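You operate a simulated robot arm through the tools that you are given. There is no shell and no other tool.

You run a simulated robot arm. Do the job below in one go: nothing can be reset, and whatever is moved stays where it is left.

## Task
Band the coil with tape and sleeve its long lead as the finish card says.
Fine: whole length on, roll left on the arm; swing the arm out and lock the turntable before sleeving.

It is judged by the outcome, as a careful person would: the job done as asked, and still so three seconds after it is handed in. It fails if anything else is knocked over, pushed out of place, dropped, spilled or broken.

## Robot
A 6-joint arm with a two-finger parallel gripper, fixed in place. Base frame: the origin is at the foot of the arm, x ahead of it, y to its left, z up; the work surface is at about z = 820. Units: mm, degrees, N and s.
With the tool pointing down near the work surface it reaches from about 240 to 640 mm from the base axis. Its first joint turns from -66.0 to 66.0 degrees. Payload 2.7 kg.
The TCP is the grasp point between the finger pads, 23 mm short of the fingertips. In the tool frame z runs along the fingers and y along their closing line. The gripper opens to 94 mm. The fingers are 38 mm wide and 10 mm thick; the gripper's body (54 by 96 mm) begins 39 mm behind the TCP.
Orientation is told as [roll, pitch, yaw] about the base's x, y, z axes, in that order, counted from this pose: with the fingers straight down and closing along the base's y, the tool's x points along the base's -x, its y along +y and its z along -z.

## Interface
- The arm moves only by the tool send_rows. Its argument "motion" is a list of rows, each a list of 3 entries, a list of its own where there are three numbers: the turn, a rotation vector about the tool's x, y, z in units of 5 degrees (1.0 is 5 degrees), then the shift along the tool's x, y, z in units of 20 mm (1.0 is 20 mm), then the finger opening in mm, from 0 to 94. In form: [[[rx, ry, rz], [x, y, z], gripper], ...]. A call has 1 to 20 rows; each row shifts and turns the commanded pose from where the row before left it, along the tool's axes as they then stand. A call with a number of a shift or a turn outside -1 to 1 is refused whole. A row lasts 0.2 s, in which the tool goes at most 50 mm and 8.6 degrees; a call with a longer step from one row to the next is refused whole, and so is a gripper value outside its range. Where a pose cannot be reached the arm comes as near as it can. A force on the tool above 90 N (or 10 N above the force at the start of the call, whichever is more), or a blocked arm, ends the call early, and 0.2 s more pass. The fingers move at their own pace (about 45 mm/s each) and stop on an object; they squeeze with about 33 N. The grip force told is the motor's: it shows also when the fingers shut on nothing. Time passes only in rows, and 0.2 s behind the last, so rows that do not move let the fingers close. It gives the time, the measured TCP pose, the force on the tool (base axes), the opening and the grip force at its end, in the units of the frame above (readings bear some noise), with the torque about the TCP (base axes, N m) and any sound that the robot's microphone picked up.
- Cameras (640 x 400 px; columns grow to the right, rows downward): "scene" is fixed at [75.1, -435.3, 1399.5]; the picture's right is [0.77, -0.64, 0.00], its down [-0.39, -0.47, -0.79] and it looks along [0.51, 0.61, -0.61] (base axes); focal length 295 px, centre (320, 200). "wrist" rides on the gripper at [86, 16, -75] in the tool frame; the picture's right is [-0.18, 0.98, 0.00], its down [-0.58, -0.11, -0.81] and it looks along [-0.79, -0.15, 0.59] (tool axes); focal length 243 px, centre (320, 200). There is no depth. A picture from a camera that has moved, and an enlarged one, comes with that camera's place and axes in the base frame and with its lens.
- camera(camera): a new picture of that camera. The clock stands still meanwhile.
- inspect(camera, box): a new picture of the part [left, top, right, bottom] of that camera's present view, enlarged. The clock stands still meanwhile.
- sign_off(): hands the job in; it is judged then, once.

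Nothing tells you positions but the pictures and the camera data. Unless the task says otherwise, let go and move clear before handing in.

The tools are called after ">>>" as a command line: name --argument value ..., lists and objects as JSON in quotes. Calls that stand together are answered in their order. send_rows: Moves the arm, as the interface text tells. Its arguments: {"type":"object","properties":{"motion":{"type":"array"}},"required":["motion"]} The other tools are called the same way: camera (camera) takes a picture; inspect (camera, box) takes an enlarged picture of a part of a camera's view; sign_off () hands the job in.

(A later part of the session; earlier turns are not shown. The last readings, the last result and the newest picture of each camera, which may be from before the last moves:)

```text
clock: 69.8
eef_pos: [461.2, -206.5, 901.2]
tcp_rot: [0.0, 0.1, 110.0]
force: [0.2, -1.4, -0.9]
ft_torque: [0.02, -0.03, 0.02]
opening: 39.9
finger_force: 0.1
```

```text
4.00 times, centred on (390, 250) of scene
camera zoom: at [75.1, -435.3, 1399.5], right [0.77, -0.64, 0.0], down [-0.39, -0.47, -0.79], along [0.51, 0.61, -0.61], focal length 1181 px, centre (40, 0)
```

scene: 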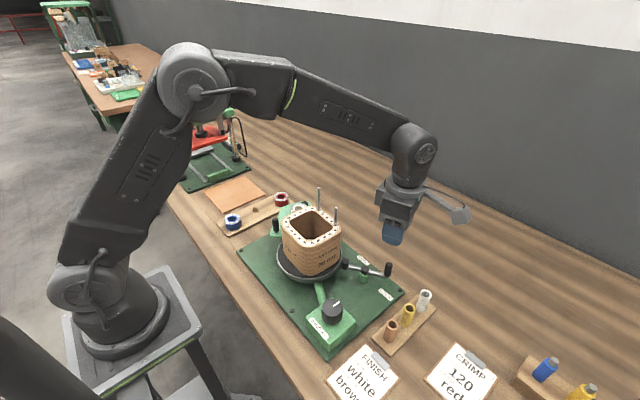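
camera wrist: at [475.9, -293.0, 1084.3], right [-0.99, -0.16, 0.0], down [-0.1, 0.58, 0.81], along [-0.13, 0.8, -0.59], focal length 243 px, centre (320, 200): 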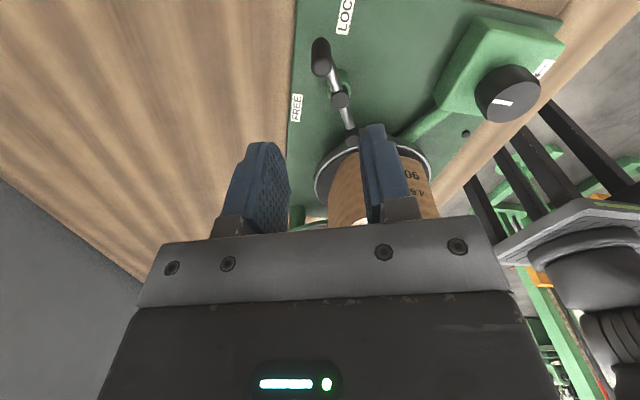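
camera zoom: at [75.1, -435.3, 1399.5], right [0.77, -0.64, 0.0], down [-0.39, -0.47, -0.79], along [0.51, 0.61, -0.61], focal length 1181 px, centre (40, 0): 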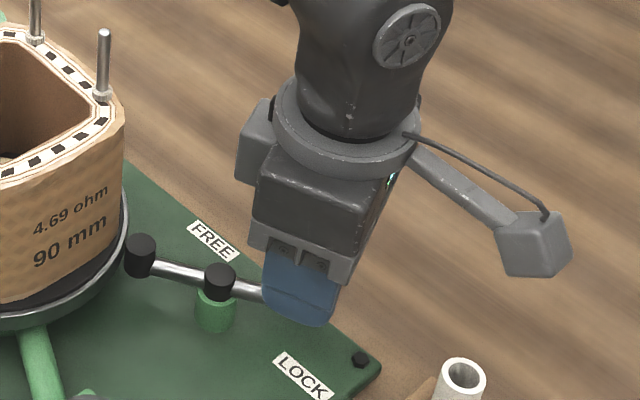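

The handle is centred between the fingers. I'll close and start swinging it counter-clockwise, away from LOCK.

>>> send_rows --motion '[[[0, 0, 0], [0, 0, 0], 28], [[0, 0, 0], [0, 0, 0], 16], [[0, 0, 0], [0, 0, 0], 8], [[0, 0, 0], [0, 0, 0], 8], [[0, 0, 0], [-0.075, -0.203, 0], 8], [[0, 0, 0], [-0.075, -0.203, 0], 8], [[0, 0, 0], [0, 0, 0], 8]]'

>>> inspect --camera "wrist" --box '[220, 80, 460, 230]'

>>> inspect --camera "scene" --box '[330, 200, 450, 300]'

```text
clock: 71.4
eef_pos: [461.8, -206.7, 902.2]
tcp_rot: [0.9, -0.2, 109.6]
force: [-55.2, -30.1, 18.8]
ft_torque: [-0.89, -0.33, -0.04]
opening: 16.1
finger_force: 45.3
```

```text
2.67 times, centred on (340, 155) of wrist
camera zoom: at [476.0, -293.6, 976.1], right [-0.99, -0.16, 0.02], down [-0.08, 0.59, 0.81], along [-0.14, 0.8, -0.59], focal length 647 px, centre (267, 320)
```

zoom: 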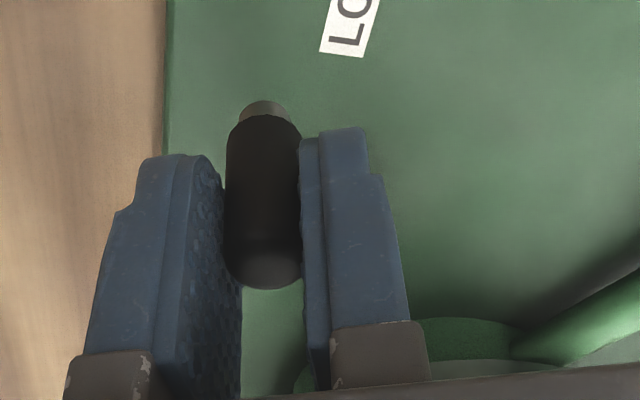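

```text
4.00 times, centred on (390, 250) of scene
camera zoom: at [73.4, -435.9, 1399.3], right [0.77, -0.64, 0.0], down [-0.39, -0.47, -0.79], along [0.51, 0.61, -0.61], focal length 1181 px, centre (40, 0)
```

zoom: 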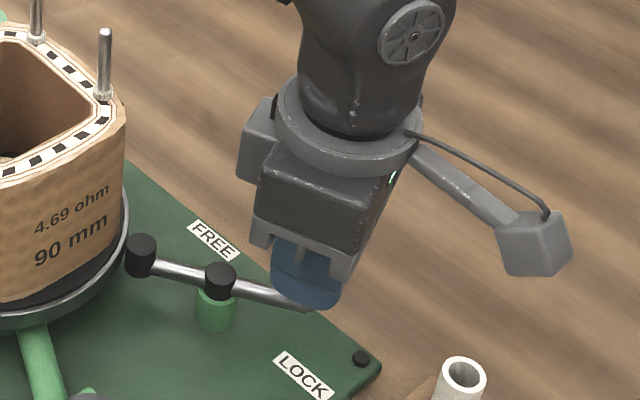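

The lever will not move counter-clockwise; it pushes back at 60 N, so that is a stop. I'll back off and feel gently whether it moves the other way.

>>> send_rows --motion '[[[0, 0, 0], [0.075, 0.203, 0], 8], [[0, 0, 0], [0.075, 0.203, 0], 8], [[0, 0, 0], [0, 0, 0], 8]]'

>>> send_rows --motion '[[[0, 0, 0], [0.035, 0.1, 0], 8], [[0, 0, 0], [0.035, 0.1, 0], 8], [[0, 0, 0], [0, 0, 0], 8]]'

>>> inspect --camera "scene" --box '[330, 200, 450, 300]'

```text
clock: 72.2
eef_pos: [460.3, -205.4, 902.2]
tcp_rot: [0.1, -0.1, 109.9]
force: [-20.4, -11.9, 4.2]
ft_torque: [1.23, 0.18, -0.06]
opening: 15.6
finger_force: 45.1
```

```text
clock: 73.0
eef_pos: [460.1, -208.3, 901.6]
tcp_rot: [-0.1, 0.0, 110.2]
force: [5.5, 3.1, -9.1]
ft_torque: [-0.34, 0.36, -0.28]
opening: 15.7
finger_force: 45.0
```

```text
4.00 times, centred on (390, 250) of scene
camera zoom: at [75.4, -435.2, 1399.5], right [0.77, -0.64, 0.0], down [-0.39, -0.47, -0.79], along [0.51, 0.61, -0.61], focal length 1181 px, centre (40, 0)
```

zoom: 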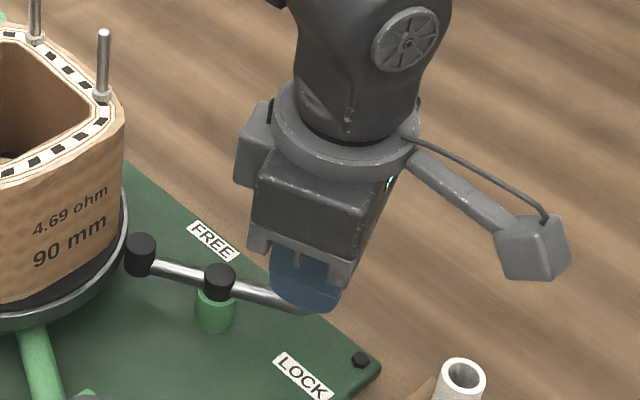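

Little resistance so far in the clockwise direction. I'll go a bit further and check whether the lever follows.

>>> send_rows --motion '[[[0, 0, 0], [0.04, 0.1, 0], 8], [[0, 0, 0], [0.04, 0.1, 0], 8], [[0, 0, 0], [0, 0, 0], 8]]'

>>> inspect --camera "scene" --box '[330, 200, 450, 300]'

>>> inspect --camera "wrist" --box '[220, 80, 460, 230]'

```text
clock: 73.8
eef_pos: [455.7, -211.9, 902.6]
tcp_rot: [0.0, -0.2, 110.0]
force: [-1.4, 12.2, -6.0]
ft_torque: [-0.31, -0.69, -0.13]
opening: 15.6
finger_force: 44.9
```

```text
4.00 times, centred on (390, 250) of scene
camera zoom: at [75.1, -435.0, 1399.5], right [0.77, -0.64, 0.0], down [-0.39, -0.47, -0.79], along [0.51, 0.61, -0.61], focal length 1181 px, centre (40, 0)
```

zoom: 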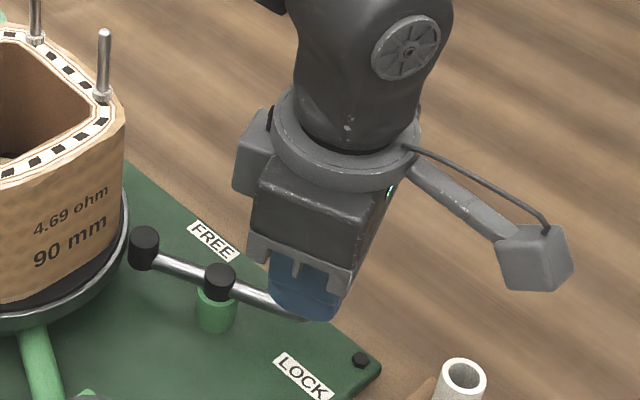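

```text
2.67 times, centred on (340, 155) of wrist
camera zoom: at [469.3, -297.7, 976.3], right [-0.99, -0.16, 0.0], down [-0.1, 0.58, 0.81], along [-0.13, 0.8, -0.59], focal length 647 px, centre (267, 320)
```

zoom: 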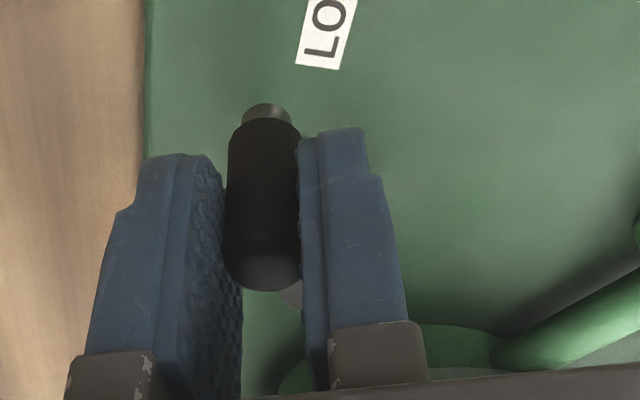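

The lever moves freely clockwise and its pad comes off the rim, so the turntable was indeed held at the start. I'll continue that way and look for the far stop.

>>> send_rows --motion '[[[0, 0, 0], [0.013, 0.22, 0], 8], [[0, 0, 0], [0.013, 0.22, 0], 8], [[0, 0, 0], [0, 0, 0], 8]]'

>>> send_rows --motion '[[[0, 0, 0], [-0.027, 0.213, 0], 8], [[0, 0, 0], [-0.027, 0.213, 0], 8], [[0, 0, 0], [0, 0, 0], 8]]'

>>> inspect --camera "scene" --box '[330, 200, 450, 300]'

```text
clock: 74.6
eef_pos: [446.7, -216.1, 902.1]
tcp_rot: [0.0, 0.0, 110.0]
force: [4.7, 13.6, -6.8]
ft_torque: [0.63, 0.09, -0.4]
opening: 15.4
finger_force: 45.0
```

```text
clock: 75.4
eef_pos: [439.6, -216.4, 902.8]
tcp_rot: [-0.1, 0.1, 109.9]
force: [3.9, 9.0, -2.2]
ft_torque: [-0.08, 0.29, -0.22]
opening: 15.8
finger_force: 45.1
```

```text
4.00 times, centred on (390, 250) of scene
camera zoom: at [75.2, -435.1, 1399.5], right [0.77, -0.64, 0.0], down [-0.39, -0.47, -0.79], along [0.51, 0.61, -0.61], focal length 1181 px, centre (40, 0)
```

zoom: 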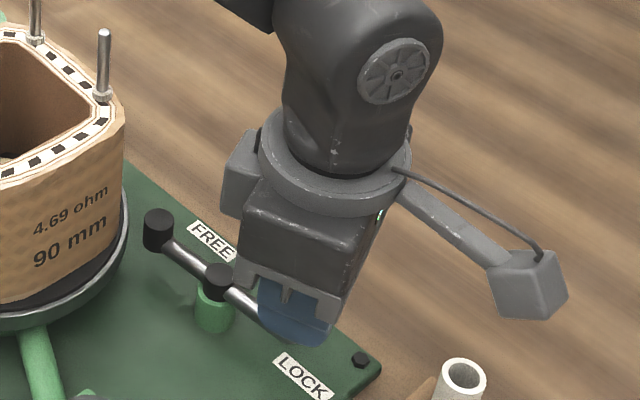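

The pad is clear of the rim now. I'll feel for the stop a little further.

>>> send_rows --motion '[[[0, 0, 0], [-0.062, 0.208, 0], 8], [[0, 0, 0], [-0.062, 0.208, 0], 8], [[0, 0, 0], [0, 0, 0], 8]]'

>>> inspect --camera "scene" --box '[330, 200, 450, 300]'

```text
clock: 76.2
eef_pos: [430.6, -219.8, 903.7]
tcp_rot: [0.0, 0.1, 110.1]
force: [3.8, 2.3, -1.9]
ft_torque: [-0.42, 0.3, -0.14]
opening: 15.3
finger_force: 44.7
```

```text
4.00 times, centred on (390, 250) of scene
camera zoom: at [75.2, -435.3, 1399.5], right [0.77, -0.64, 0.0], down [-0.39, -0.47, -0.79], along [0.51, 0.61, -0.61], focal length 1181 px, centre (40, 0)
```

zoom: 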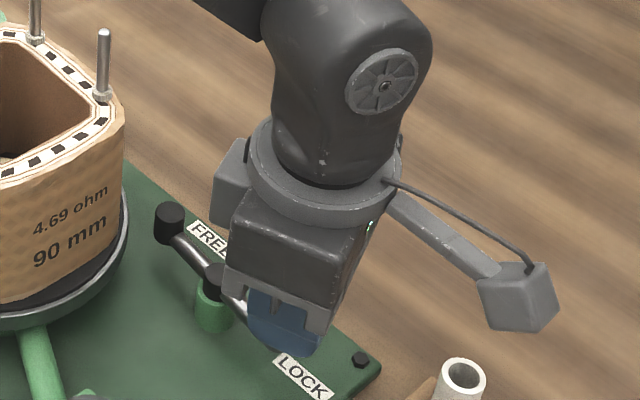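

Still free. I'll continue toward where the pad end points at FREE, watching for a stop.

>>> send_rows --motion '[[[0, 0, 0], [-0.1, 0.195, 0], 8], [[0, 0, 0], [-0.1, 0.195, 0], 8], [[0, 0, 0], [0, 0, 0], 8]]'

>>> send_rows --motion '[[[0, 0, 0], [-0.13, 0.173, 0], 8], [[0, 0, 0], [-0.13, 0.173, 0], 8], [[0, 0, 0], [0, 0, 0], 8]]'

>>> inspect --camera "scene" --box '[330, 200, 450, 300]'

>>> camera --camera "wrist"

```text
clock: 77.0
eef_pos: [421.9, -216.9, 902.5]
tcp_rot: [-0.1, 0.1, 110.0]
force: [9.2, 0.0, -0.5]
ft_torque: [-0.3, -0.1, -0.54]
opening: 15.4
finger_force: 45.1
```

```text
clock: 77.8
eef_pos: [419.3, -216.6, 903.3]
tcp_rot: [-0.9, 0.8, 110.0]
force: [54.0, -7.3, -28.3]
ft_torque: [-0.59, 0.2, -0.42]
opening: 15.8
finger_force: 45.0
```

```text
4.00 times, centred on (390, 250) of scene
camera zoom: at [76.9, -435.7, 1399.2], right [0.77, -0.64, 0.0], down [-0.39, -0.47, -0.79], along [0.51, 0.61, -0.61], focal length 1181 px, centre (40, 0)
```

zoom: 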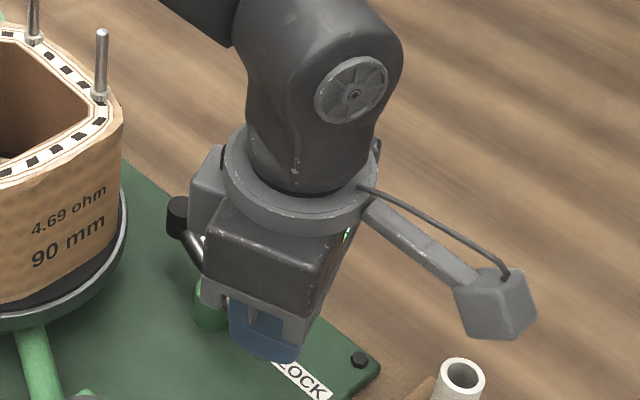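

```text
taken
camera wrist: at [432.4, -302.3, 978.2], right [-0.99, -0.16, -0.02], down [-0.11, 0.59, 0.8], along [-0.12, 0.79, -0.6], focal length 243 px, centre (320, 200)
```

wrist: 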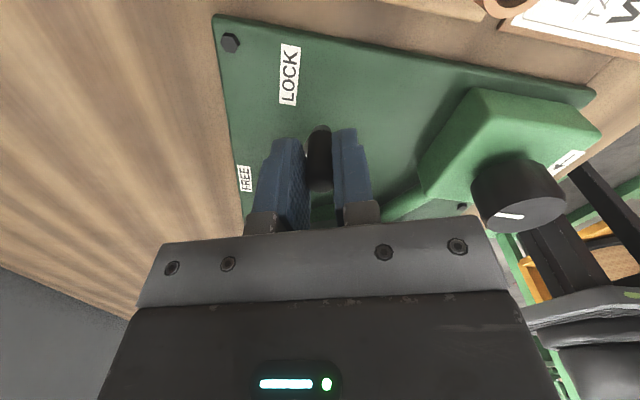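

The lever hits its far stop here, about 50 degrees from the start. I'll relax the push, let go, rise and test the knob again.

>>> send_rows --motion '[[[0, 0, 0], [0.13, -0.173, 0], 8], [[0, 0, 0], [0.065, -0.08, 0], 8], [[0, 0, 0], [0, 0, 0], 20], [[0, 0, 0], [0, 0, 0], 34], [[0, 0, 0], [0, 0, 0], 40], [[0, 0, 0], [0, 0, -0.6], 40], [[0, 0, 0], [0, 0, -1], 40], [[0, 0, 0], [0, 0, -1], 40], [[0, 0, 0], [0, 0, -1], 40], [[0, 0, 0], [0, 0, -1], 40], [[0, 0, 0], [0, 0, -1], 50], [[0, 0, 0], [0, 0, 0], 60]]'

>>> camera --camera "wrist"

>>> inspect --camera "scene" --box '[280, 190, 440, 310]'

```text
clock: 80.4
eef_pos: [420.4, -215.5, 1015.7]
tcp_rot: [0.0, 0.1, 110.1]
force: [-0.2, -0.7, 0.1]
ft_torque: [0.0, -0.01, -0.02]
opening: 60.3
finger_force: 0.2
```

```text
taken
camera wrist: at [434.4, -303.3, 1089.0], right [-0.99, -0.16, 0.0], down [-0.1, 0.58, 0.81], along [-0.13, 0.8, -0.59], focal length 243 px, centre (320, 200)
```

wrist: 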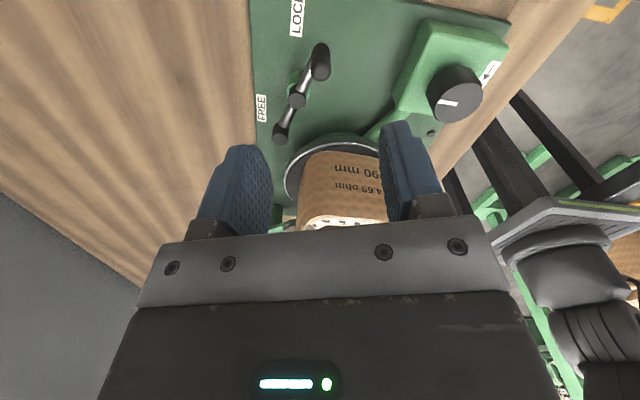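

```text
3.33 times, centred on (360, 250) of scene
camera zoom: at [75.1, -435.3, 1399.5], right [0.77, -0.64, 0.0], down [-0.39, -0.47, -0.79], along [0.51, 0.61, -0.61], focal length 984 px, centre (187, 33)
```

zoom: 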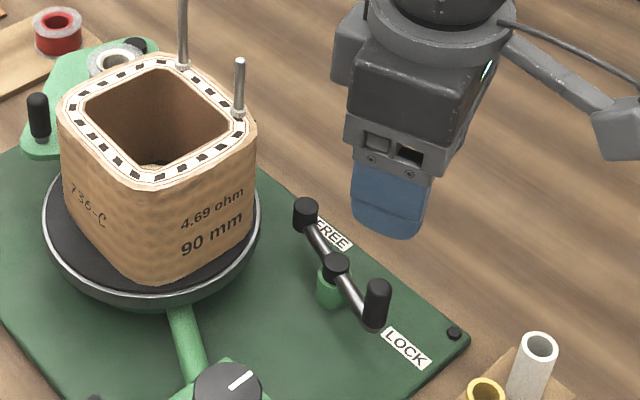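

The pad now sits beside FREE, clear of the turntable. I'll go back to the knob with a long clockwise stroke available.

>>> send_rows --motion '[[[0, 0, 0], [-0.404, 0.781, 0], 60], [[0, 0, 0], [-0.404, 0.781, 0], 60], [[0, 0, 0], [-0.404, 0.781, 0], 60], [[0, 0, 0], [-0.404, 0.781, 0], 60], [[0, 0, 0], [-0.404, 0.781, 0], 60], [[0, 0, 0], [-0.404, 0.781, 0], 60], [[0, 0, 0], [-0.404, 0.781, 0], 60], [[0, 0, 0], [0, 0, 0.9], 60], [[0, 0, 0], [0, 0, 0.9], 60], [[0, 0, 0], [0, 0, 0.9], 60], [[0, 0, 0], [0, 0, 0.9], 60], [[0, 0, 0], [0, 0, 0], 60]]'

>>> inspect --camera "wrist" --box '[200, 80, 440, 230]'

```text
clock: 83.0
eef_pos: [297.1, -200.7, 941.6]
tcp_rot: [-0.1, 0.0, 109.9]
force: [-0.4, -0.3, 0.2]
ft_torque: [0.0, -0.02, -0.01]
opening: 59.9
finger_force: 0.1
```

```text
2.67 times, centred on (320, 155) of wrist
camera zoom: at [311.7, -287.4, 1016.4], right [-0.99, -0.16, 0.0], down [-0.1, 0.58, 0.81], along [-0.13, 0.8, -0.59], focal length 647 px, centre (320, 320)
```

zoom: 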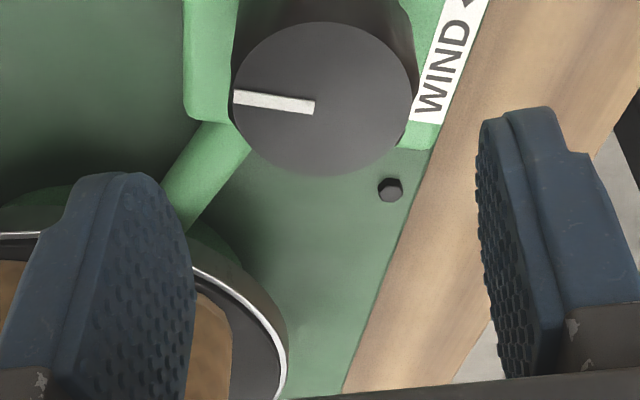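

Aligned within about 1.5 mm. I'll correct, lower and grip the knob, then turn it clockwise 30 degrees as a test.

>>> send_rows --motion '[[[0, 0, 0], [0.06, 0.02, 0.7], 60], [[0, 0, 0], [0, 0, 0.7], 60], [[0, 0, 0], [0, 0, 0.7], 60], [[0, 0, 0], [0, 0, 0], 50], [[0, 0, 0], [0, 0, 0], 40], [[0, 0, 0], [0, 0, 0], 30], [[0, 0, 0], [0, 0, 0], 30], [[0, 0, 0.5], [0, 0, 0], 30], [[0, 0, 1], [0, 0, 0], 30], [[0, 0, 1], [0, 0, 0], 30], [[0, 0, 1], [0, 0, 0], 30], [[0, 0, 1], [0, 0, 0], 30], [[0, 0, 1], [0, 0, 0], 30], [[0, 0, 0.5], [0, 0, 0], 30], [[0, 0, 0], [0, 0, 0], 30]]'

>>> inspect --camera "wrist" --box '[200, 80, 440, 230]'

>>> inspect --camera "scene" --box '[220, 170, 420, 300]'

```text
clock: 86.2
eef_pos: [298.8, -203.0, 900.0]
tcp_rot: [-0.1, -0.1, 80.0]
force: [16.9, -7.0, -26.1]
ft_torque: [-0.22, 0.44, -0.02]
opening: 40.2
finger_force: 45.4
```

```text
2.67 times, centred on (320, 155) of wrist
camera zoom: at [267.0, -284.4, 974.1], right [-0.94, 0.35, 0.0], down [0.21, 0.55, 0.81], along [0.29, 0.75, -0.59], focal length 647 px, centre (320, 320)
```

zoom: 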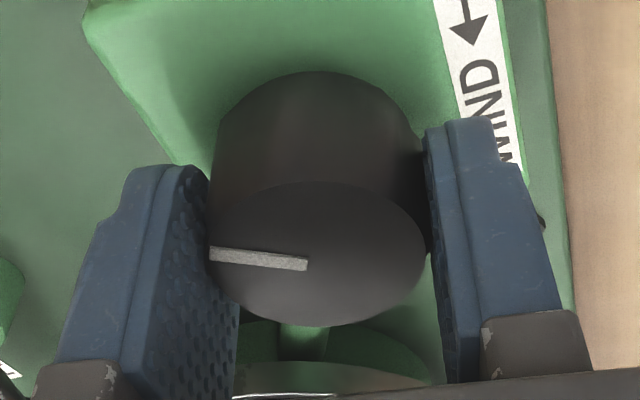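

```text
3.08 times, centred on (320, 235) of scene
camera zoom: at [75.8, -435.6, 1399.3], right [0.77, -0.64, 0.0], down [-0.39, -0.47, -0.79], along [0.51, 0.61, -0.61], focal length 908 px, centre (320, 92)
```

zoom: 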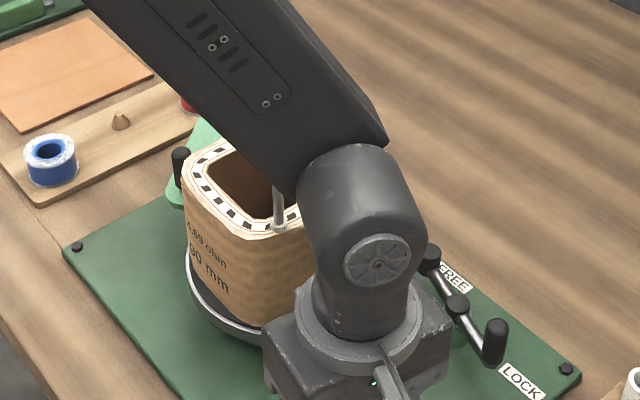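

It worked: the knob turned with the gripper and the coil rotated roughly three times as far, clockwise. I'll continue the stroke and check the tape.

>>> send_rows --motion '[[[0, 0, 0.5], [0, 0, 0], 30], [[0, 0, 1], [0, 0, 0], 30], [[0, 0, 1], [0, 0, 0], 30], [[0, 0, 1], [0, 0, 0], 30], [[0, 0, 1], [0, 0, 0], 30], [[0, 0, 1], [0, 0, 0], 30], [[0, 0, 1], [0, 0, 0], 30], [[0, 0, 1], [0, 0, 0], 30], [[0, 0, 1], [0, 0, 0], 30], [[0, 0, 1], [0, 0, 0], 30], [[0, 0, 1], [0, 0, 0], 30], [[0, 0, 1], [0, 0, 0], 30], [[0, 0, 0.5], [0, 0, 0], 30], [[0, 0, 0], [0, 0, 0], 30]]'

>>> camera --camera "wrist"

>>> inspect --camera "scene" --box '[220, 170, 420, 300]'

```text
clock: 89.2
eef_pos: [298.5, -204.2, 900.4]
tcp_rot: [-0.3, -0.3, 19.9]
force: [17.7, -37.7, -28.1]
ft_torque: [0.47, 0.48, 0.1]
opening: 39.9
finger_force: 45.4
```

```text
taken
camera wrist: at [211.6, -218.3, 974.0], right [-0.16, 0.99, -0.01], down [0.58, 0.1, 0.81], along [0.8, 0.13, -0.59], focal length 243 px, centre (320, 200)
```

wrist: 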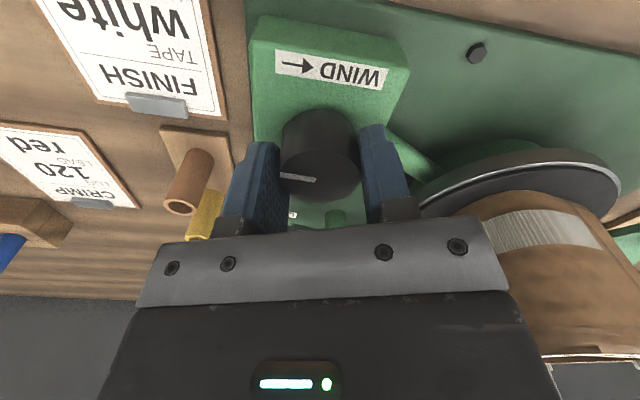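

```text
3.08 times, centred on (320, 235) of scene
camera zoom: at [75.8, -436.5, 1399.0], right [0.77, -0.64, 0.0], down [-0.39, -0.47, -0.79], along [0.51, 0.61, -0.61], focal length 908 px, centre (320, 92)
```

zoom: 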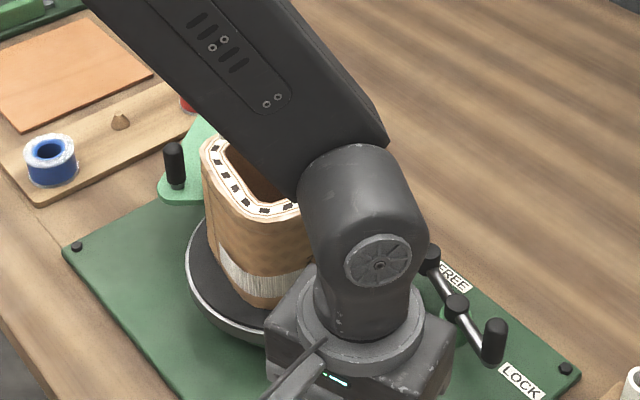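

White tape is going onto the coil. I'll ease the side load a little and continue the stroke.

>>> send_rows --motion '[[[0, 0, 0.5], [0, -0.08, 0.02], 30], [[0, 0, 1], [0, 0, 0], 30], [[0, 0, 1], [0, 0, 0], 30], [[0, 0, 1], [0, 0, 0], 30], [[0, 0, 1], [0, 0, 0], 30], [[0, 0, 1], [0, 0, 0], 30], [[0, 0, 1], [0, 0, 0], 30], [[0, 0, 1], [0, 0, 0], 30], [[0, 0, 1], [0, 0, 0], 30], [[0, 0, 1], [0, 0, 0], 30], [[0, 0, 1], [0, 0, 0], 30], [[0, 0, 1], [0, 0, 0], 30], [[0, 0, 0.5], [0, 0, 0], 30], [[0, 0, 0], [0, 0, 0], 30]]'

>>> camera --camera "wrist"

>>> inspect --camera "scene" --box '[220, 170, 420, 300]'

```text
clock: 92.2
eef_pos: [298.7, -205.2, 899.6]
tcp_rot: [-0.1, -0.2, -39.9]
force: [-1.1, -36.4, 10.8]
ft_torque: [-0.63, 0.02, 0.16]
opening: 39.7
finger_force: 45.0
```

```text
taken
camera wrist: at [242.2, -137.4, 974.2], right [0.77, 0.64, 0.0], down [0.37, -0.45, 0.81], along [0.52, -0.62, -0.59], focal length 243 px, centre (320, 200)
```

wrist: 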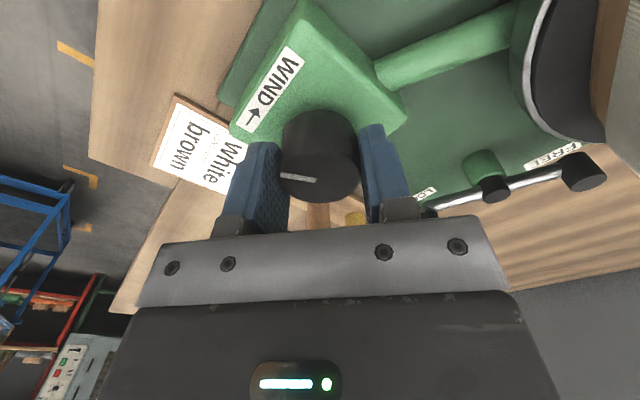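

```text
3.08 times, centred on (320, 235) of scene
camera zoom: at [75.0, -436.1, 1399.2], right [0.77, -0.64, 0.0], down [-0.39, -0.47, -0.79], along [0.51, 0.61, -0.61], focal length 908 px, centre (320, 92)
```

zoom: 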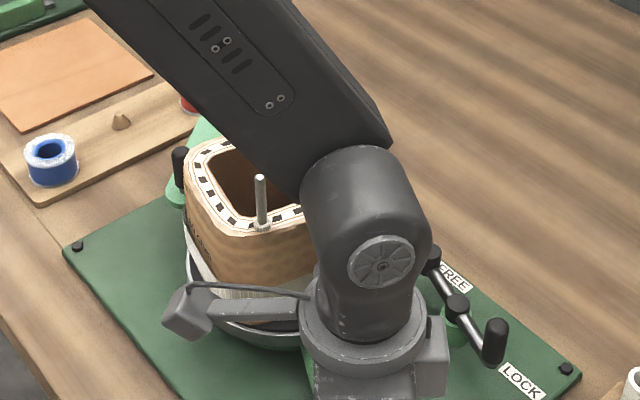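

The tape keeps going on. I'll turn 30 degrees more, then open in place, rotate the gripper back around the knob and regrip.

>>> send_rows --motion '[[[0, 0, 0.5], [-0.048, -0.057, 0], 30], [[0, 0, 1], [0, 0, 0], 30], [[0, 0, 1], [0, 0, 0], 30], [[0, 0, 1], [0, 0, 0], 30], [[0, 0, 1], [0, 0, 0], 30], [[0, 0, 1], [0, 0, 0], 30], [[0, 0, 0.5], [0, 0, 0], 30], [[0, 0, 0], [0, 0, 0], 30], [[0, 0, 0], [0, 0, 0], 45], [[0, 0, 0], [0, 0, 0], 58], [[0, 0, 0], [0, 0, 0], 60]]'

>>> inspect --camera "wrist" --box '[200, 80, 440, 230]'

>>> inspect --camera "scene" --box '[220, 170, 420, 300]'

```text
clock: 94.6
eef_pos: [297.5, -204.3, 899.2]
tcp_rot: [0.0, -0.1, -70.0]
force: [-0.4, 0.2, 0.6]
ft_torque: [0.0, 0.03, -0.05]
opening: 60.1
finger_force: 0.1
```

```text
2.67 times, centred on (320, 155) of wrist
camera zoom: at [283.0, -117.7, 974.0], right [0.99, 0.16, 0.0], down [0.1, -0.58, 0.81], along [0.13, -0.8, -0.59], focal length 647 px, centre (320, 320)
```

zoom: 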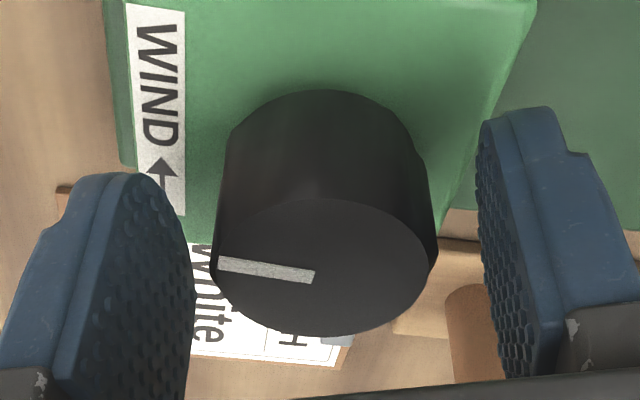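

```text
3.08 times, centred on (320, 235) of scene
camera zoom: at [75.1, -435.3, 1399.5], right [0.77, -0.64, 0.0], down [-0.39, -0.47, -0.79], along [0.51, 0.61, -0.61], focal length 908 px, centre (320, 92)
```

zoom: 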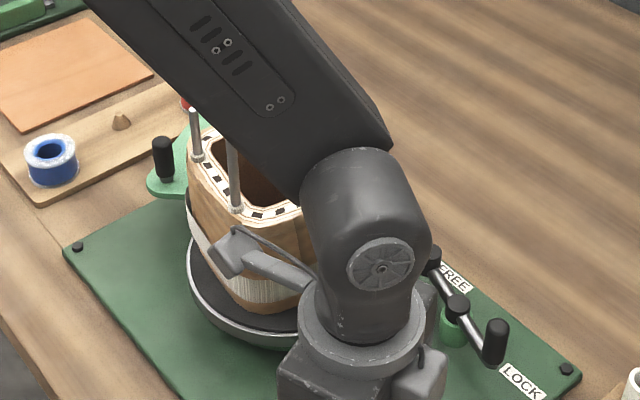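

The knob turns well: half a knob turn gave about one and a half coil turns, and the band is forming. I'll rotate back around the open knob with a small centring correction, then grip again.

>>> send_rows --motion '[[[0, 0, -1], [-0.08, 0, 0], 60], [[0, 0, -1], [0, 0, 0], 60], [[0, 0, -1], [0, 0, 0], 60], [[0, 0, -1], [0, 0, 0], 60], [[0, 0, -1], [0, 0, 0], 60], [[0, 0, -1], [0, 0, 0], 60], [[0, 0, -1], [0, 0, 0], 60], [[0, 0, -1], [0, 0, 0], 60], [[0, 0, -1], [0, 0, 0], 60], [[0, 0, -1], [0, 0, 0], 60], [[0, 0, -1], [0, 0, 0], 60], [[0, 0, -1], [0, 0, 0], 60], [[0, 0, -1], [0, 0, 0], 60], [[0, 0, -1], [0, 0, 0], 60], [[0, 0, -1], [0, 0, 0], 60], [[0, 0, -1], [0, 0, 0], 60], [[0, 0, -1], [0, 0, 0], 60], [[0, 0, -1], [0, 0, 0], 60]]'

>>> send_rows --motion '[[[0, 0, -1], [0, 0, 0], 60], [[0, 0, -1], [0, 0, 0], 60], [[0, 0, -1], [0, 0, 0], 60], [[0, 0, -1], [0, 0, 0], 60], [[0, 0, -1], [0, 0, 0], 60], [[0, 0, -1], [0, 0, 0], 60], [[0, 0, -1], [0, 0, 0], 60], [[0, 0, -1], [0, 0, 0], 60], [[0, 0, -1], [0, 0, 0], 60], [[0, 0, -1], [0, 0, 0], 60], [[0, 0, -1], [0, 0, 0], 60], [[0, 0, -1], [0, 0, 0], 60], [[0, 0, -1], [0, 0, 0], 60], [[0, 0, -1], [0, 0, 0], 60], [[0, 0, -1], [0, 0, 0], 60], [[0, 0, -1], [0, 0, 0], 60], [[0, 0, -1], [0, 0, 0], 60], [[0, 0, -1], [0, 0, 0], 60], [[0, 0, 0], [0, 0, 0], 60]]'

>>> camera --camera "wrist"

>>> inspect --camera "scene" --box '[220, 170, 420, 300]'

```text
clock: 98.4
eef_pos: [298.8, -206.4, 899.4]
tcp_rot: [0.0, 0.0, 20.1]
force: [-0.3, 0.2, 0.7]
ft_torque: [0.0, -0.04, -0.03]
opening: 60.0
finger_force: 0.0
```

```text
clock: 102.4
eef_pos: [298.1, -207.2, 900.0]
tcp_rot: [-0.1, 0.0, 110.1]
force: [0.6, 0.7, 1.1]
ft_torque: [-0.02, 0.03, -0.01]
opening: 60.1
finger_force: 0.1
```

```text
taken
camera wrist: at [312.5, -293.2, 974.0], right [-0.99, -0.16, 0.0], down [-0.1, 0.58, 0.81], along [-0.13, 0.8, -0.59], focal length 243 px, centre (320, 200)
```

wrist: 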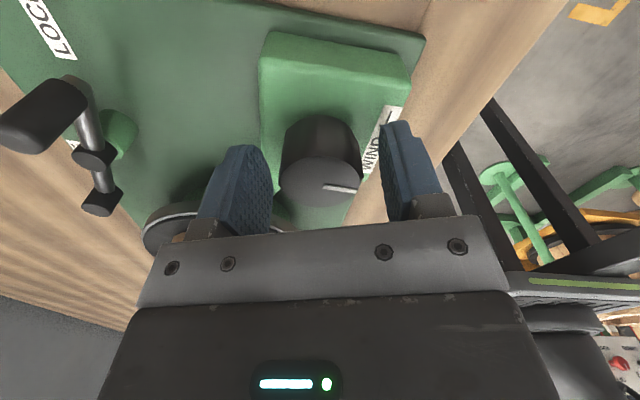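

```text
3.08 times, centred on (320, 235) of scene
camera zoom: at [75.1, -435.3, 1399.5], right [0.77, -0.64, 0.0], down [-0.39, -0.47, -0.79], along [0.51, 0.61, -0.61], focal length 908 px, centre (320, 92)
```

zoom: 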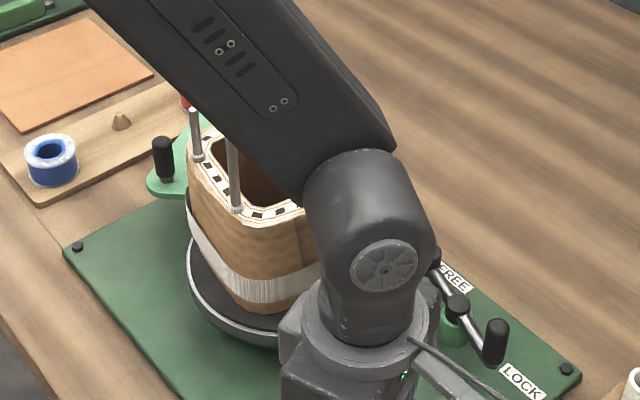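

Still centred on the knob. I'll grip and make the second stroke.

>>> send_rows --motion '[[[0, 0, 0], [0, 0, 0], 50], [[0, 0, 0], [0, 0, 0], 40], [[0, 0, 0], [0, 0, 0], 30], [[0, 0, 0], [0, 0, 0], 30], [[0, 0, 0.5], [0, 0, 0], 30], [[0, 0, 1], [0, 0, 0], 30], [[0, 0, 1], [0, 0, 0], 30], [[0, 0, 1], [0, 0, 0], 30], [[0, 0, 1], [0, 0, 0], 30], [[0, 0, 1], [0, 0, 0], 30], [[0, 0, 1], [0, 0, 0], 30], [[0, 0, 1], [0, 0, 0], 30], [[0, 0, 1], [0, 0, 0], 30], [[0, 0, 1], [0, 0, 0], 30], [[0, 0, 1], [0, 0, 0], 30], [[0, 0, 1], [0, 0, 0], 30], [[0, 0, 1], [0, 0, 0], 30], [[0, 0, 1], [0, 0, 0], 30], [[0, 0, 1], [0, 0, 0], 30], [[0, 0, 1], [0, 0, 0], 30]]'

>>> camera --camera "wrist"

>>> inspect --camera "scene" --box '[220, 170, 420, 300]'

```text
clock: 106.6
eef_pos: [296.9, -206.4, 902.3]
tcp_rot: [0.2, 0.1, 32.3]
force: [-25.0, 4.7, 14.5]
ft_torque: [0.23, -0.74, -0.03]
opening: 39.7
finger_force: 45.1
```

```text
taken
camera wrist: at [215.2, -238.4, 974.1], right [-0.37, 0.93, 0.0], down [0.55, 0.22, 0.81], along [0.75, 0.3, -0.59], focal length 243 px, centre (320, 200)
```

wrist: 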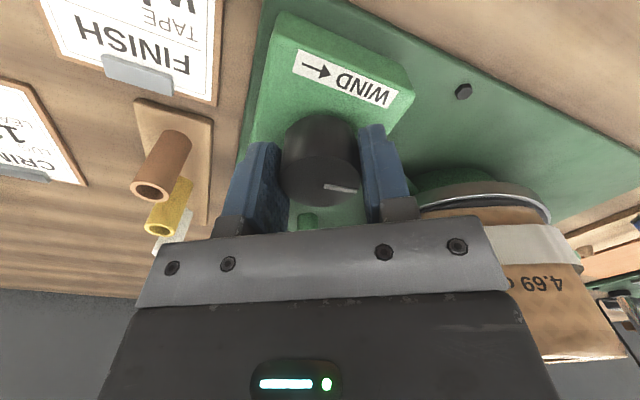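

```text
3.08 times, centred on (320, 235) of scene
camera zoom: at [74.3, -435.1, 1399.6], right [0.77, -0.64, 0.0], down [-0.39, -0.47, -0.79], along [0.51, 0.61, -0.61], focal length 908 px, centre (320, 92)
```

zoom: 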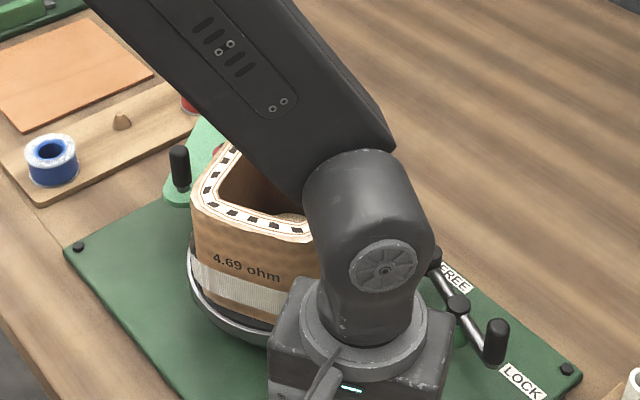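

The band is building. I'll continue the rest of this stroke.

>>> send_rows --motion '[[[0, 0, 1], [0, 0, 0], 30], [[0, 0, 1], [0, 0, 0], 30], [[0, 0, 1], [0, 0, 0], 30], [[0, 0, 1], [0, 0, 0], 30], [[0, 0, 1], [0, 0, 0], 30], [[0, 0, 1], [0, 0, 0], 30], [[0, 0, 1], [0, 0, 0], 30], [[0, 0, 1], [0, 0, 0], 30], [[0, 0, 1], [0, 0, 0], 30], [[0, 0, 1], [0, 0, 0], 30], [[0, 0, 1], [0, 0, 0], 30], [[0, 0, 1], [0, 0, 0], 30], [[0, 0, 1], [0, 0, 0], 30], [[0, 0, 1], [0, 0, 0], 30], [[0, 0, 1], [0, 0, 0], 30], [[0, 0, 1], [0, 0, 0], 30], [[0, 0, 1], [0, 0, 0], 30], [[0, 0, 0], [0, 0, 0], 30]]'

>>> camera --camera "wrist"

>>> inspect --camera "scene" --box '[220, 170, 420, 300]'

```text
clock: 110.4
eef_pos: [297.0, -205.1, 900.6]
tcp_rot: [-0.2, 0.3, -52.7]
force: [-4.1, 37.2, 13.3]
ft_torque: [0.87, 0.08, -0.09]
opening: 39.8
finger_force: 44.9
```

```text
taken
camera wrist: at [258.0, -126.0, 974.2], right [0.89, 0.45, 0.0], down [0.27, -0.53, 0.8], along [0.36, -0.72, -0.6], focal length 243 px, centre (320, 200)
```

wrist: 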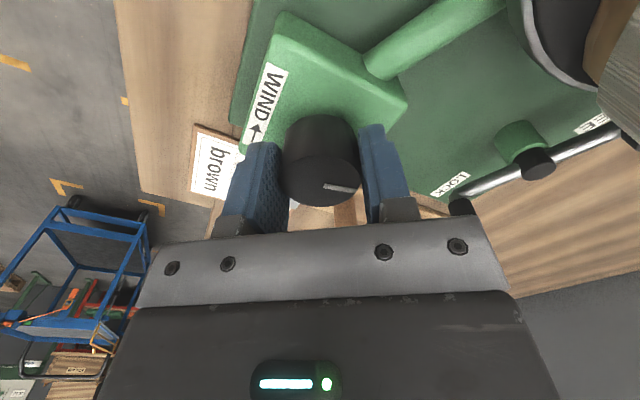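

```text
3.08 times, centred on (320, 235) of scene
camera zoom: at [74.9, -434.3, 1399.8], right [0.77, -0.64, 0.0], down [-0.39, -0.47, -0.79], along [0.51, 0.61, -0.61], focal length 908 px, centre (320, 92)
```

zoom: 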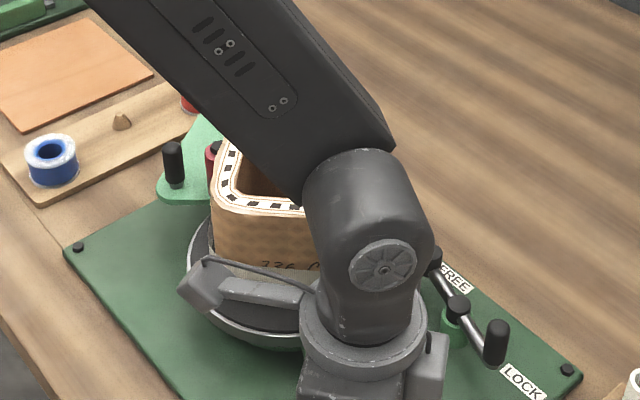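

This stroke is done. I'll let go and rise to inspect how much tape is left on the roll and how the coil sits.

>>> send_rows --motion '[[[0, 0, 0], [0, 0, 0], 45], [[0, 0, 0], [0, 0, 0], 58], [[0, 0, 0], [0, 0, 0], 60], [[0, 0, 0], [0, 0, -0.6], 60], [[0, 0, 0], [0, 0, -1], 60], [[0, 0, 0], [0, 0, -1], 60], [[0, 0, 0], [0, 0, -1], 60], [[0, 0, 0], [0, 0, -1], 60], [[0, 0, 0], [0, 0, -1], 60], [[0, 0, 0], [0, 0, -1], 60], [[0, 0, 0], [0, 0, -1], 60], [[0, 0, 0], [0, 0, -1], 60], [[0, 0, 0], [0, 0, -1], 60], [[0, 0, 0], [0, 0, -1], 60], [[0, 0, 0], [0, 0, 0], 60]]'

>>> send_rows --motion '[[[0, 0, -1], [0, 0, 0], 60], [[0, 0, -1], [0, 0, 0], 60], [[0, 0, -1], [0, 0, 0], 60], [[0, 0, -1], [0, 0, 0], 60], [[0, 0, -1], [0, 0, 0], 60], [[0, 0, -1], [0, 0, 0], 60], [[0, 0, -1], [0, 0, 0], 60], [[0, 0, -1], [0, 0, 0], 60], [[0, 0, -1], [0, 0, 0], 60], [[0, 0, -1], [0, 0, 0], 60], [[0, 0, -1], [0, 0, 0], 60], [[0, 0, -1], [0, 0, 0], 60], [[0, 0, -1], [0, 0, 0], 60], [[0, 0, -1], [0, 0, 0], 60], [[0, 0, -1], [0, 0, 0], 60], [[0, 0, -1], [0, 0, 0], 60], [[0, 0, 0], [0, 0, 0], 60]]'

>>> camera --camera "wrist"

>>> inspect --camera "scene" --box '[220, 170, 420, 300]'

```text
clock: 113.6
eef_pos: [298.7, -207.2, 1111.6]
tcp_rot: [-0.1, 0.0, -52.5]
force: [0.2, -0.5, -0.5]
ft_torque: [-0.01, -0.02, -0.02]
opening: 59.9
finger_force: 0.0
```

```text
clock: 117.2
eef_pos: [298.9, -206.2, 1112.0]
tcp_rot: [0.0, 0.0, 27.6]
force: [0.2, -0.1, -0.4]
ft_torque: [0.01, 0.0, 0.02]
opening: 59.8
finger_force: 0.0
```

```text
taken
camera wrist: at [214.1, -232.1, 1186.1], right [-0.29, 0.96, 0.0], down [0.57, 0.17, 0.81], along [0.77, 0.24, -0.59], focal length 243 px, centre (320, 200)
```

wrist: 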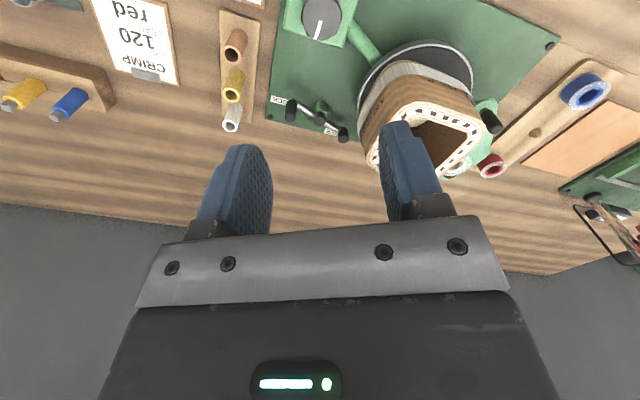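

```text
3.08 times, centred on (320, 235) of scene
camera zoom: at [75.1, -435.3, 1399.5], right [0.77, -0.64, 0.0], down [-0.39, -0.47, -0.79], along [0.51, 0.61, -0.61], focal length 908 px, centre (320, 92)
```

zoom: 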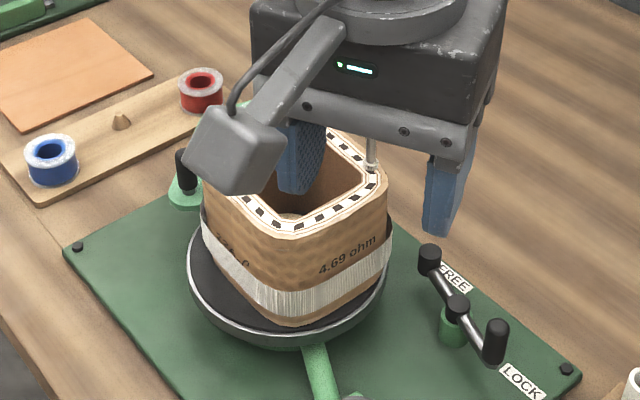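

I'll zoom in to see the roll behind the coil.

>>> inspect --camera "wrist" --box '[340, 20, 540, 200]'

>>> inspect --camera "scene" --box '[270, 190, 350, 250]'

```text
2.22 times, centred on (440, 110) of wrist
camera zoom: at [214.1, -232.1, 1186.1], right [-0.29, 0.96, 0.0], down [0.57, 0.17, 0.81], along [0.77, 0.24, -0.59], focal length 539 px, centre (53, 400)
```

zoom: 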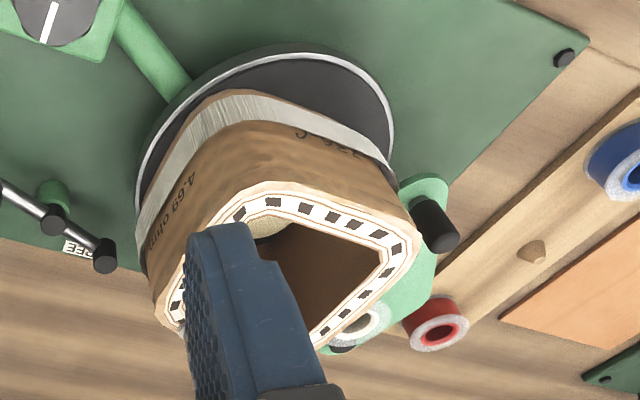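

```text
6.67 times, centred on (310, 220) of scene
camera zoom: at [75.1, -435.3, 1399.5], right [0.77, -0.64, 0.0], down [-0.39, -0.47, -0.79], along [0.51, 0.61, -0.61], focal length 1968 px, centre (387, 67)
```

zoom: 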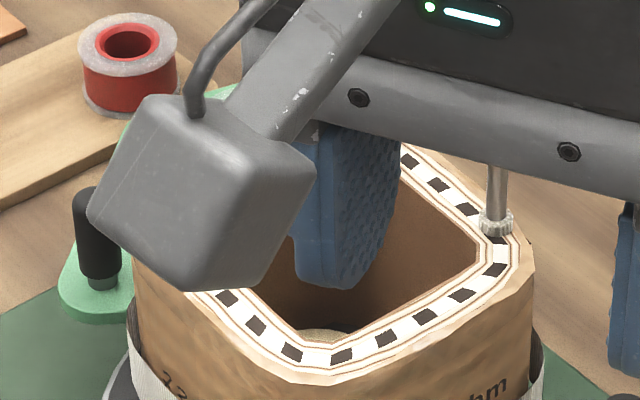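

I'll move over to the tape arm side to view the roll from above.

>>> send_rows --motion '[[[0, 0, 0], [-0.515, 0.887, 0], 60], [[0, 0, 0], [-0.515, 0.887, 0], 60], [[0, 0, 0], [-0.515, 0.887, 0], 60], [[0, 0, 0], [-0.515, 0.887, 0], 60], [[0, 0, 0], [-0.515, 0.887, 0], 60], [[0, 0, 0], [-0.515, 0.887, 0], 60], [[0, 0, 0], [-0.515, 0.887, 0], 60], [[0, 0, 0], [-0.515, 0.887, 0], 60], [[0, 0, 0], [-0.515, 0.887, 0], 60], [[0, 0, 0], [-0.515, 0.887, 0], 60], [[0, 0, 0], [-0.515, 0.887, 0], 60], [[0, 0, 0], [-0.515, 0.887, 0], 60], [[0, 0, 0], [0, 0, 0], 60]]'

>>> camera --camera "wrist"

>>> inspect --camera "wrist" --box '[200, 0, 440, 160]'

>>> inspect --camera "scene" --box '[220, 170, 420, 300]'

```text
clock: 120.0
eef_pos: [309.8, 40.0, 1111.0]
tcp_rot: [0.0, 0.1, 27.5]
force: [0.6, -0.7, -0.2]
ft_torque: [-0.02, 0.03, 0.01]
opening: 59.8
finger_force: 0.0
```

```text
taken
camera wrist: at [225.3, 13.4, 1185.6], right [-0.29, 0.96, 0.0], down [0.57, 0.17, 0.81], along [0.77, 0.23, -0.59], focal length 243 px, centre (320, 200)
```

wrist: 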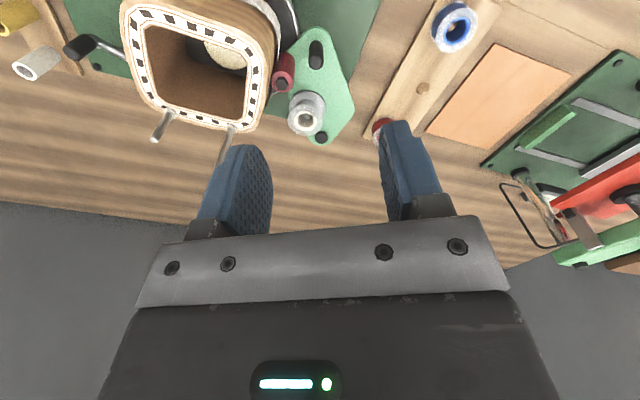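

```text
2.50 times, centred on (320, 80) of wrist
camera zoom: at [225.3, 13.4, 1185.6], right [-0.29, 0.96, 0.0], down [0.57, 0.17, 0.81], along [0.77, 0.23, -0.59], focal length 606 px, centre (320, 500)
```

zoom: 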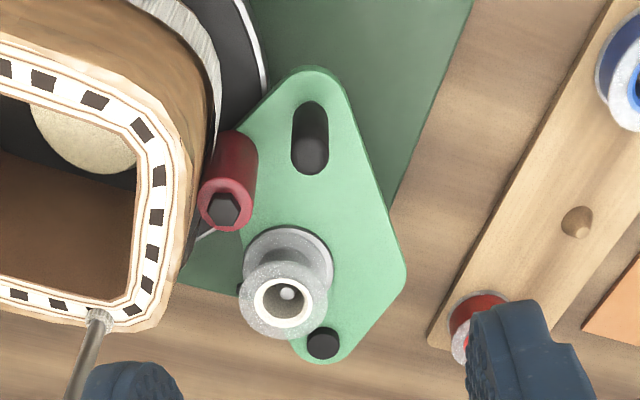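

```text
3.08 times, centred on (320, 235) of scene
camera zoom: at [75.1, -435.3, 1399.5], right [0.77, -0.64, 0.0], down [-0.39, -0.47, -0.79], along [0.51, 0.61, -0.61], focal length 908 px, centre (320, 92)
```

zoom: 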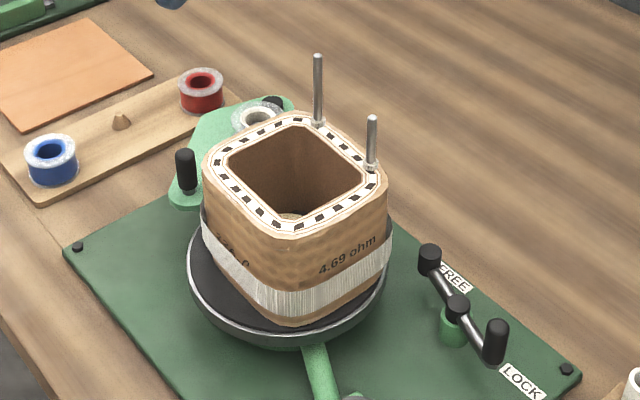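

The spool looks bare and there is no web left between roll and roller. I'll zoom in to confirm.

>>> inspect --camera "wrist" --box '[260, 40, 360, 150]'

>>> inspect --camera "scene" --box '[270, 190, 320, 230]'

>>> inspect --camera "scene" --box '[275, 215, 355, 285]'

```text
3.64 times, centred on (310, 95) of wrist
camera zoom: at [225.3, 13.4, 1185.6], right [-0.29, 0.96, 0.0], down [0.57, 0.17, 0.81], along [0.77, 0.23, -0.59], focal length 882 px, centre (356, 582)
```

zoom: 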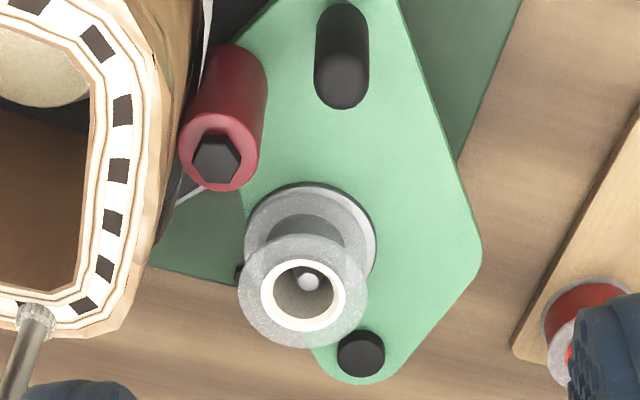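

```text
10.00 times, centred on (295, 210) of scene
camera zoom: at [75.1, -435.3, 1399.5], right [0.77, -0.64, 0.0], down [-0.39, -0.47, -0.79], along [0.51, 0.61, -0.61], focal length 2952 px, centre (570, 100)
```

zoom: 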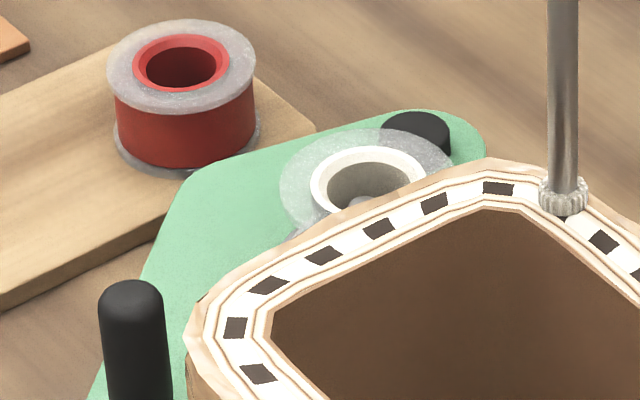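

```text
5.71 times, centred on (315, 250) of scene
camera zoom: at [75.1, -435.3, 1399.5], right [0.77, -0.64, 0.0], down [-0.39, -0.47, -0.79], along [0.51, 0.61, -0.61], focal length 1687 px, centre (349, -86)
```

zoom: 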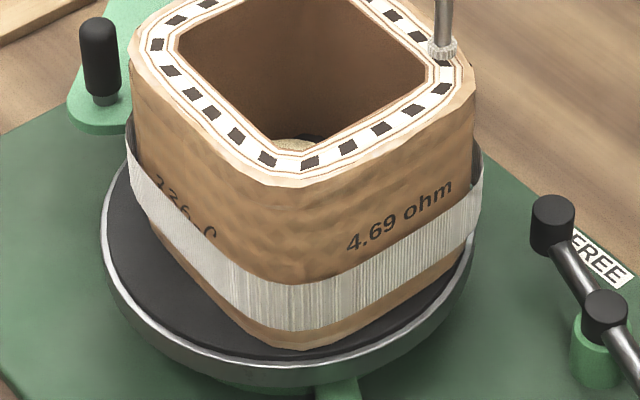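

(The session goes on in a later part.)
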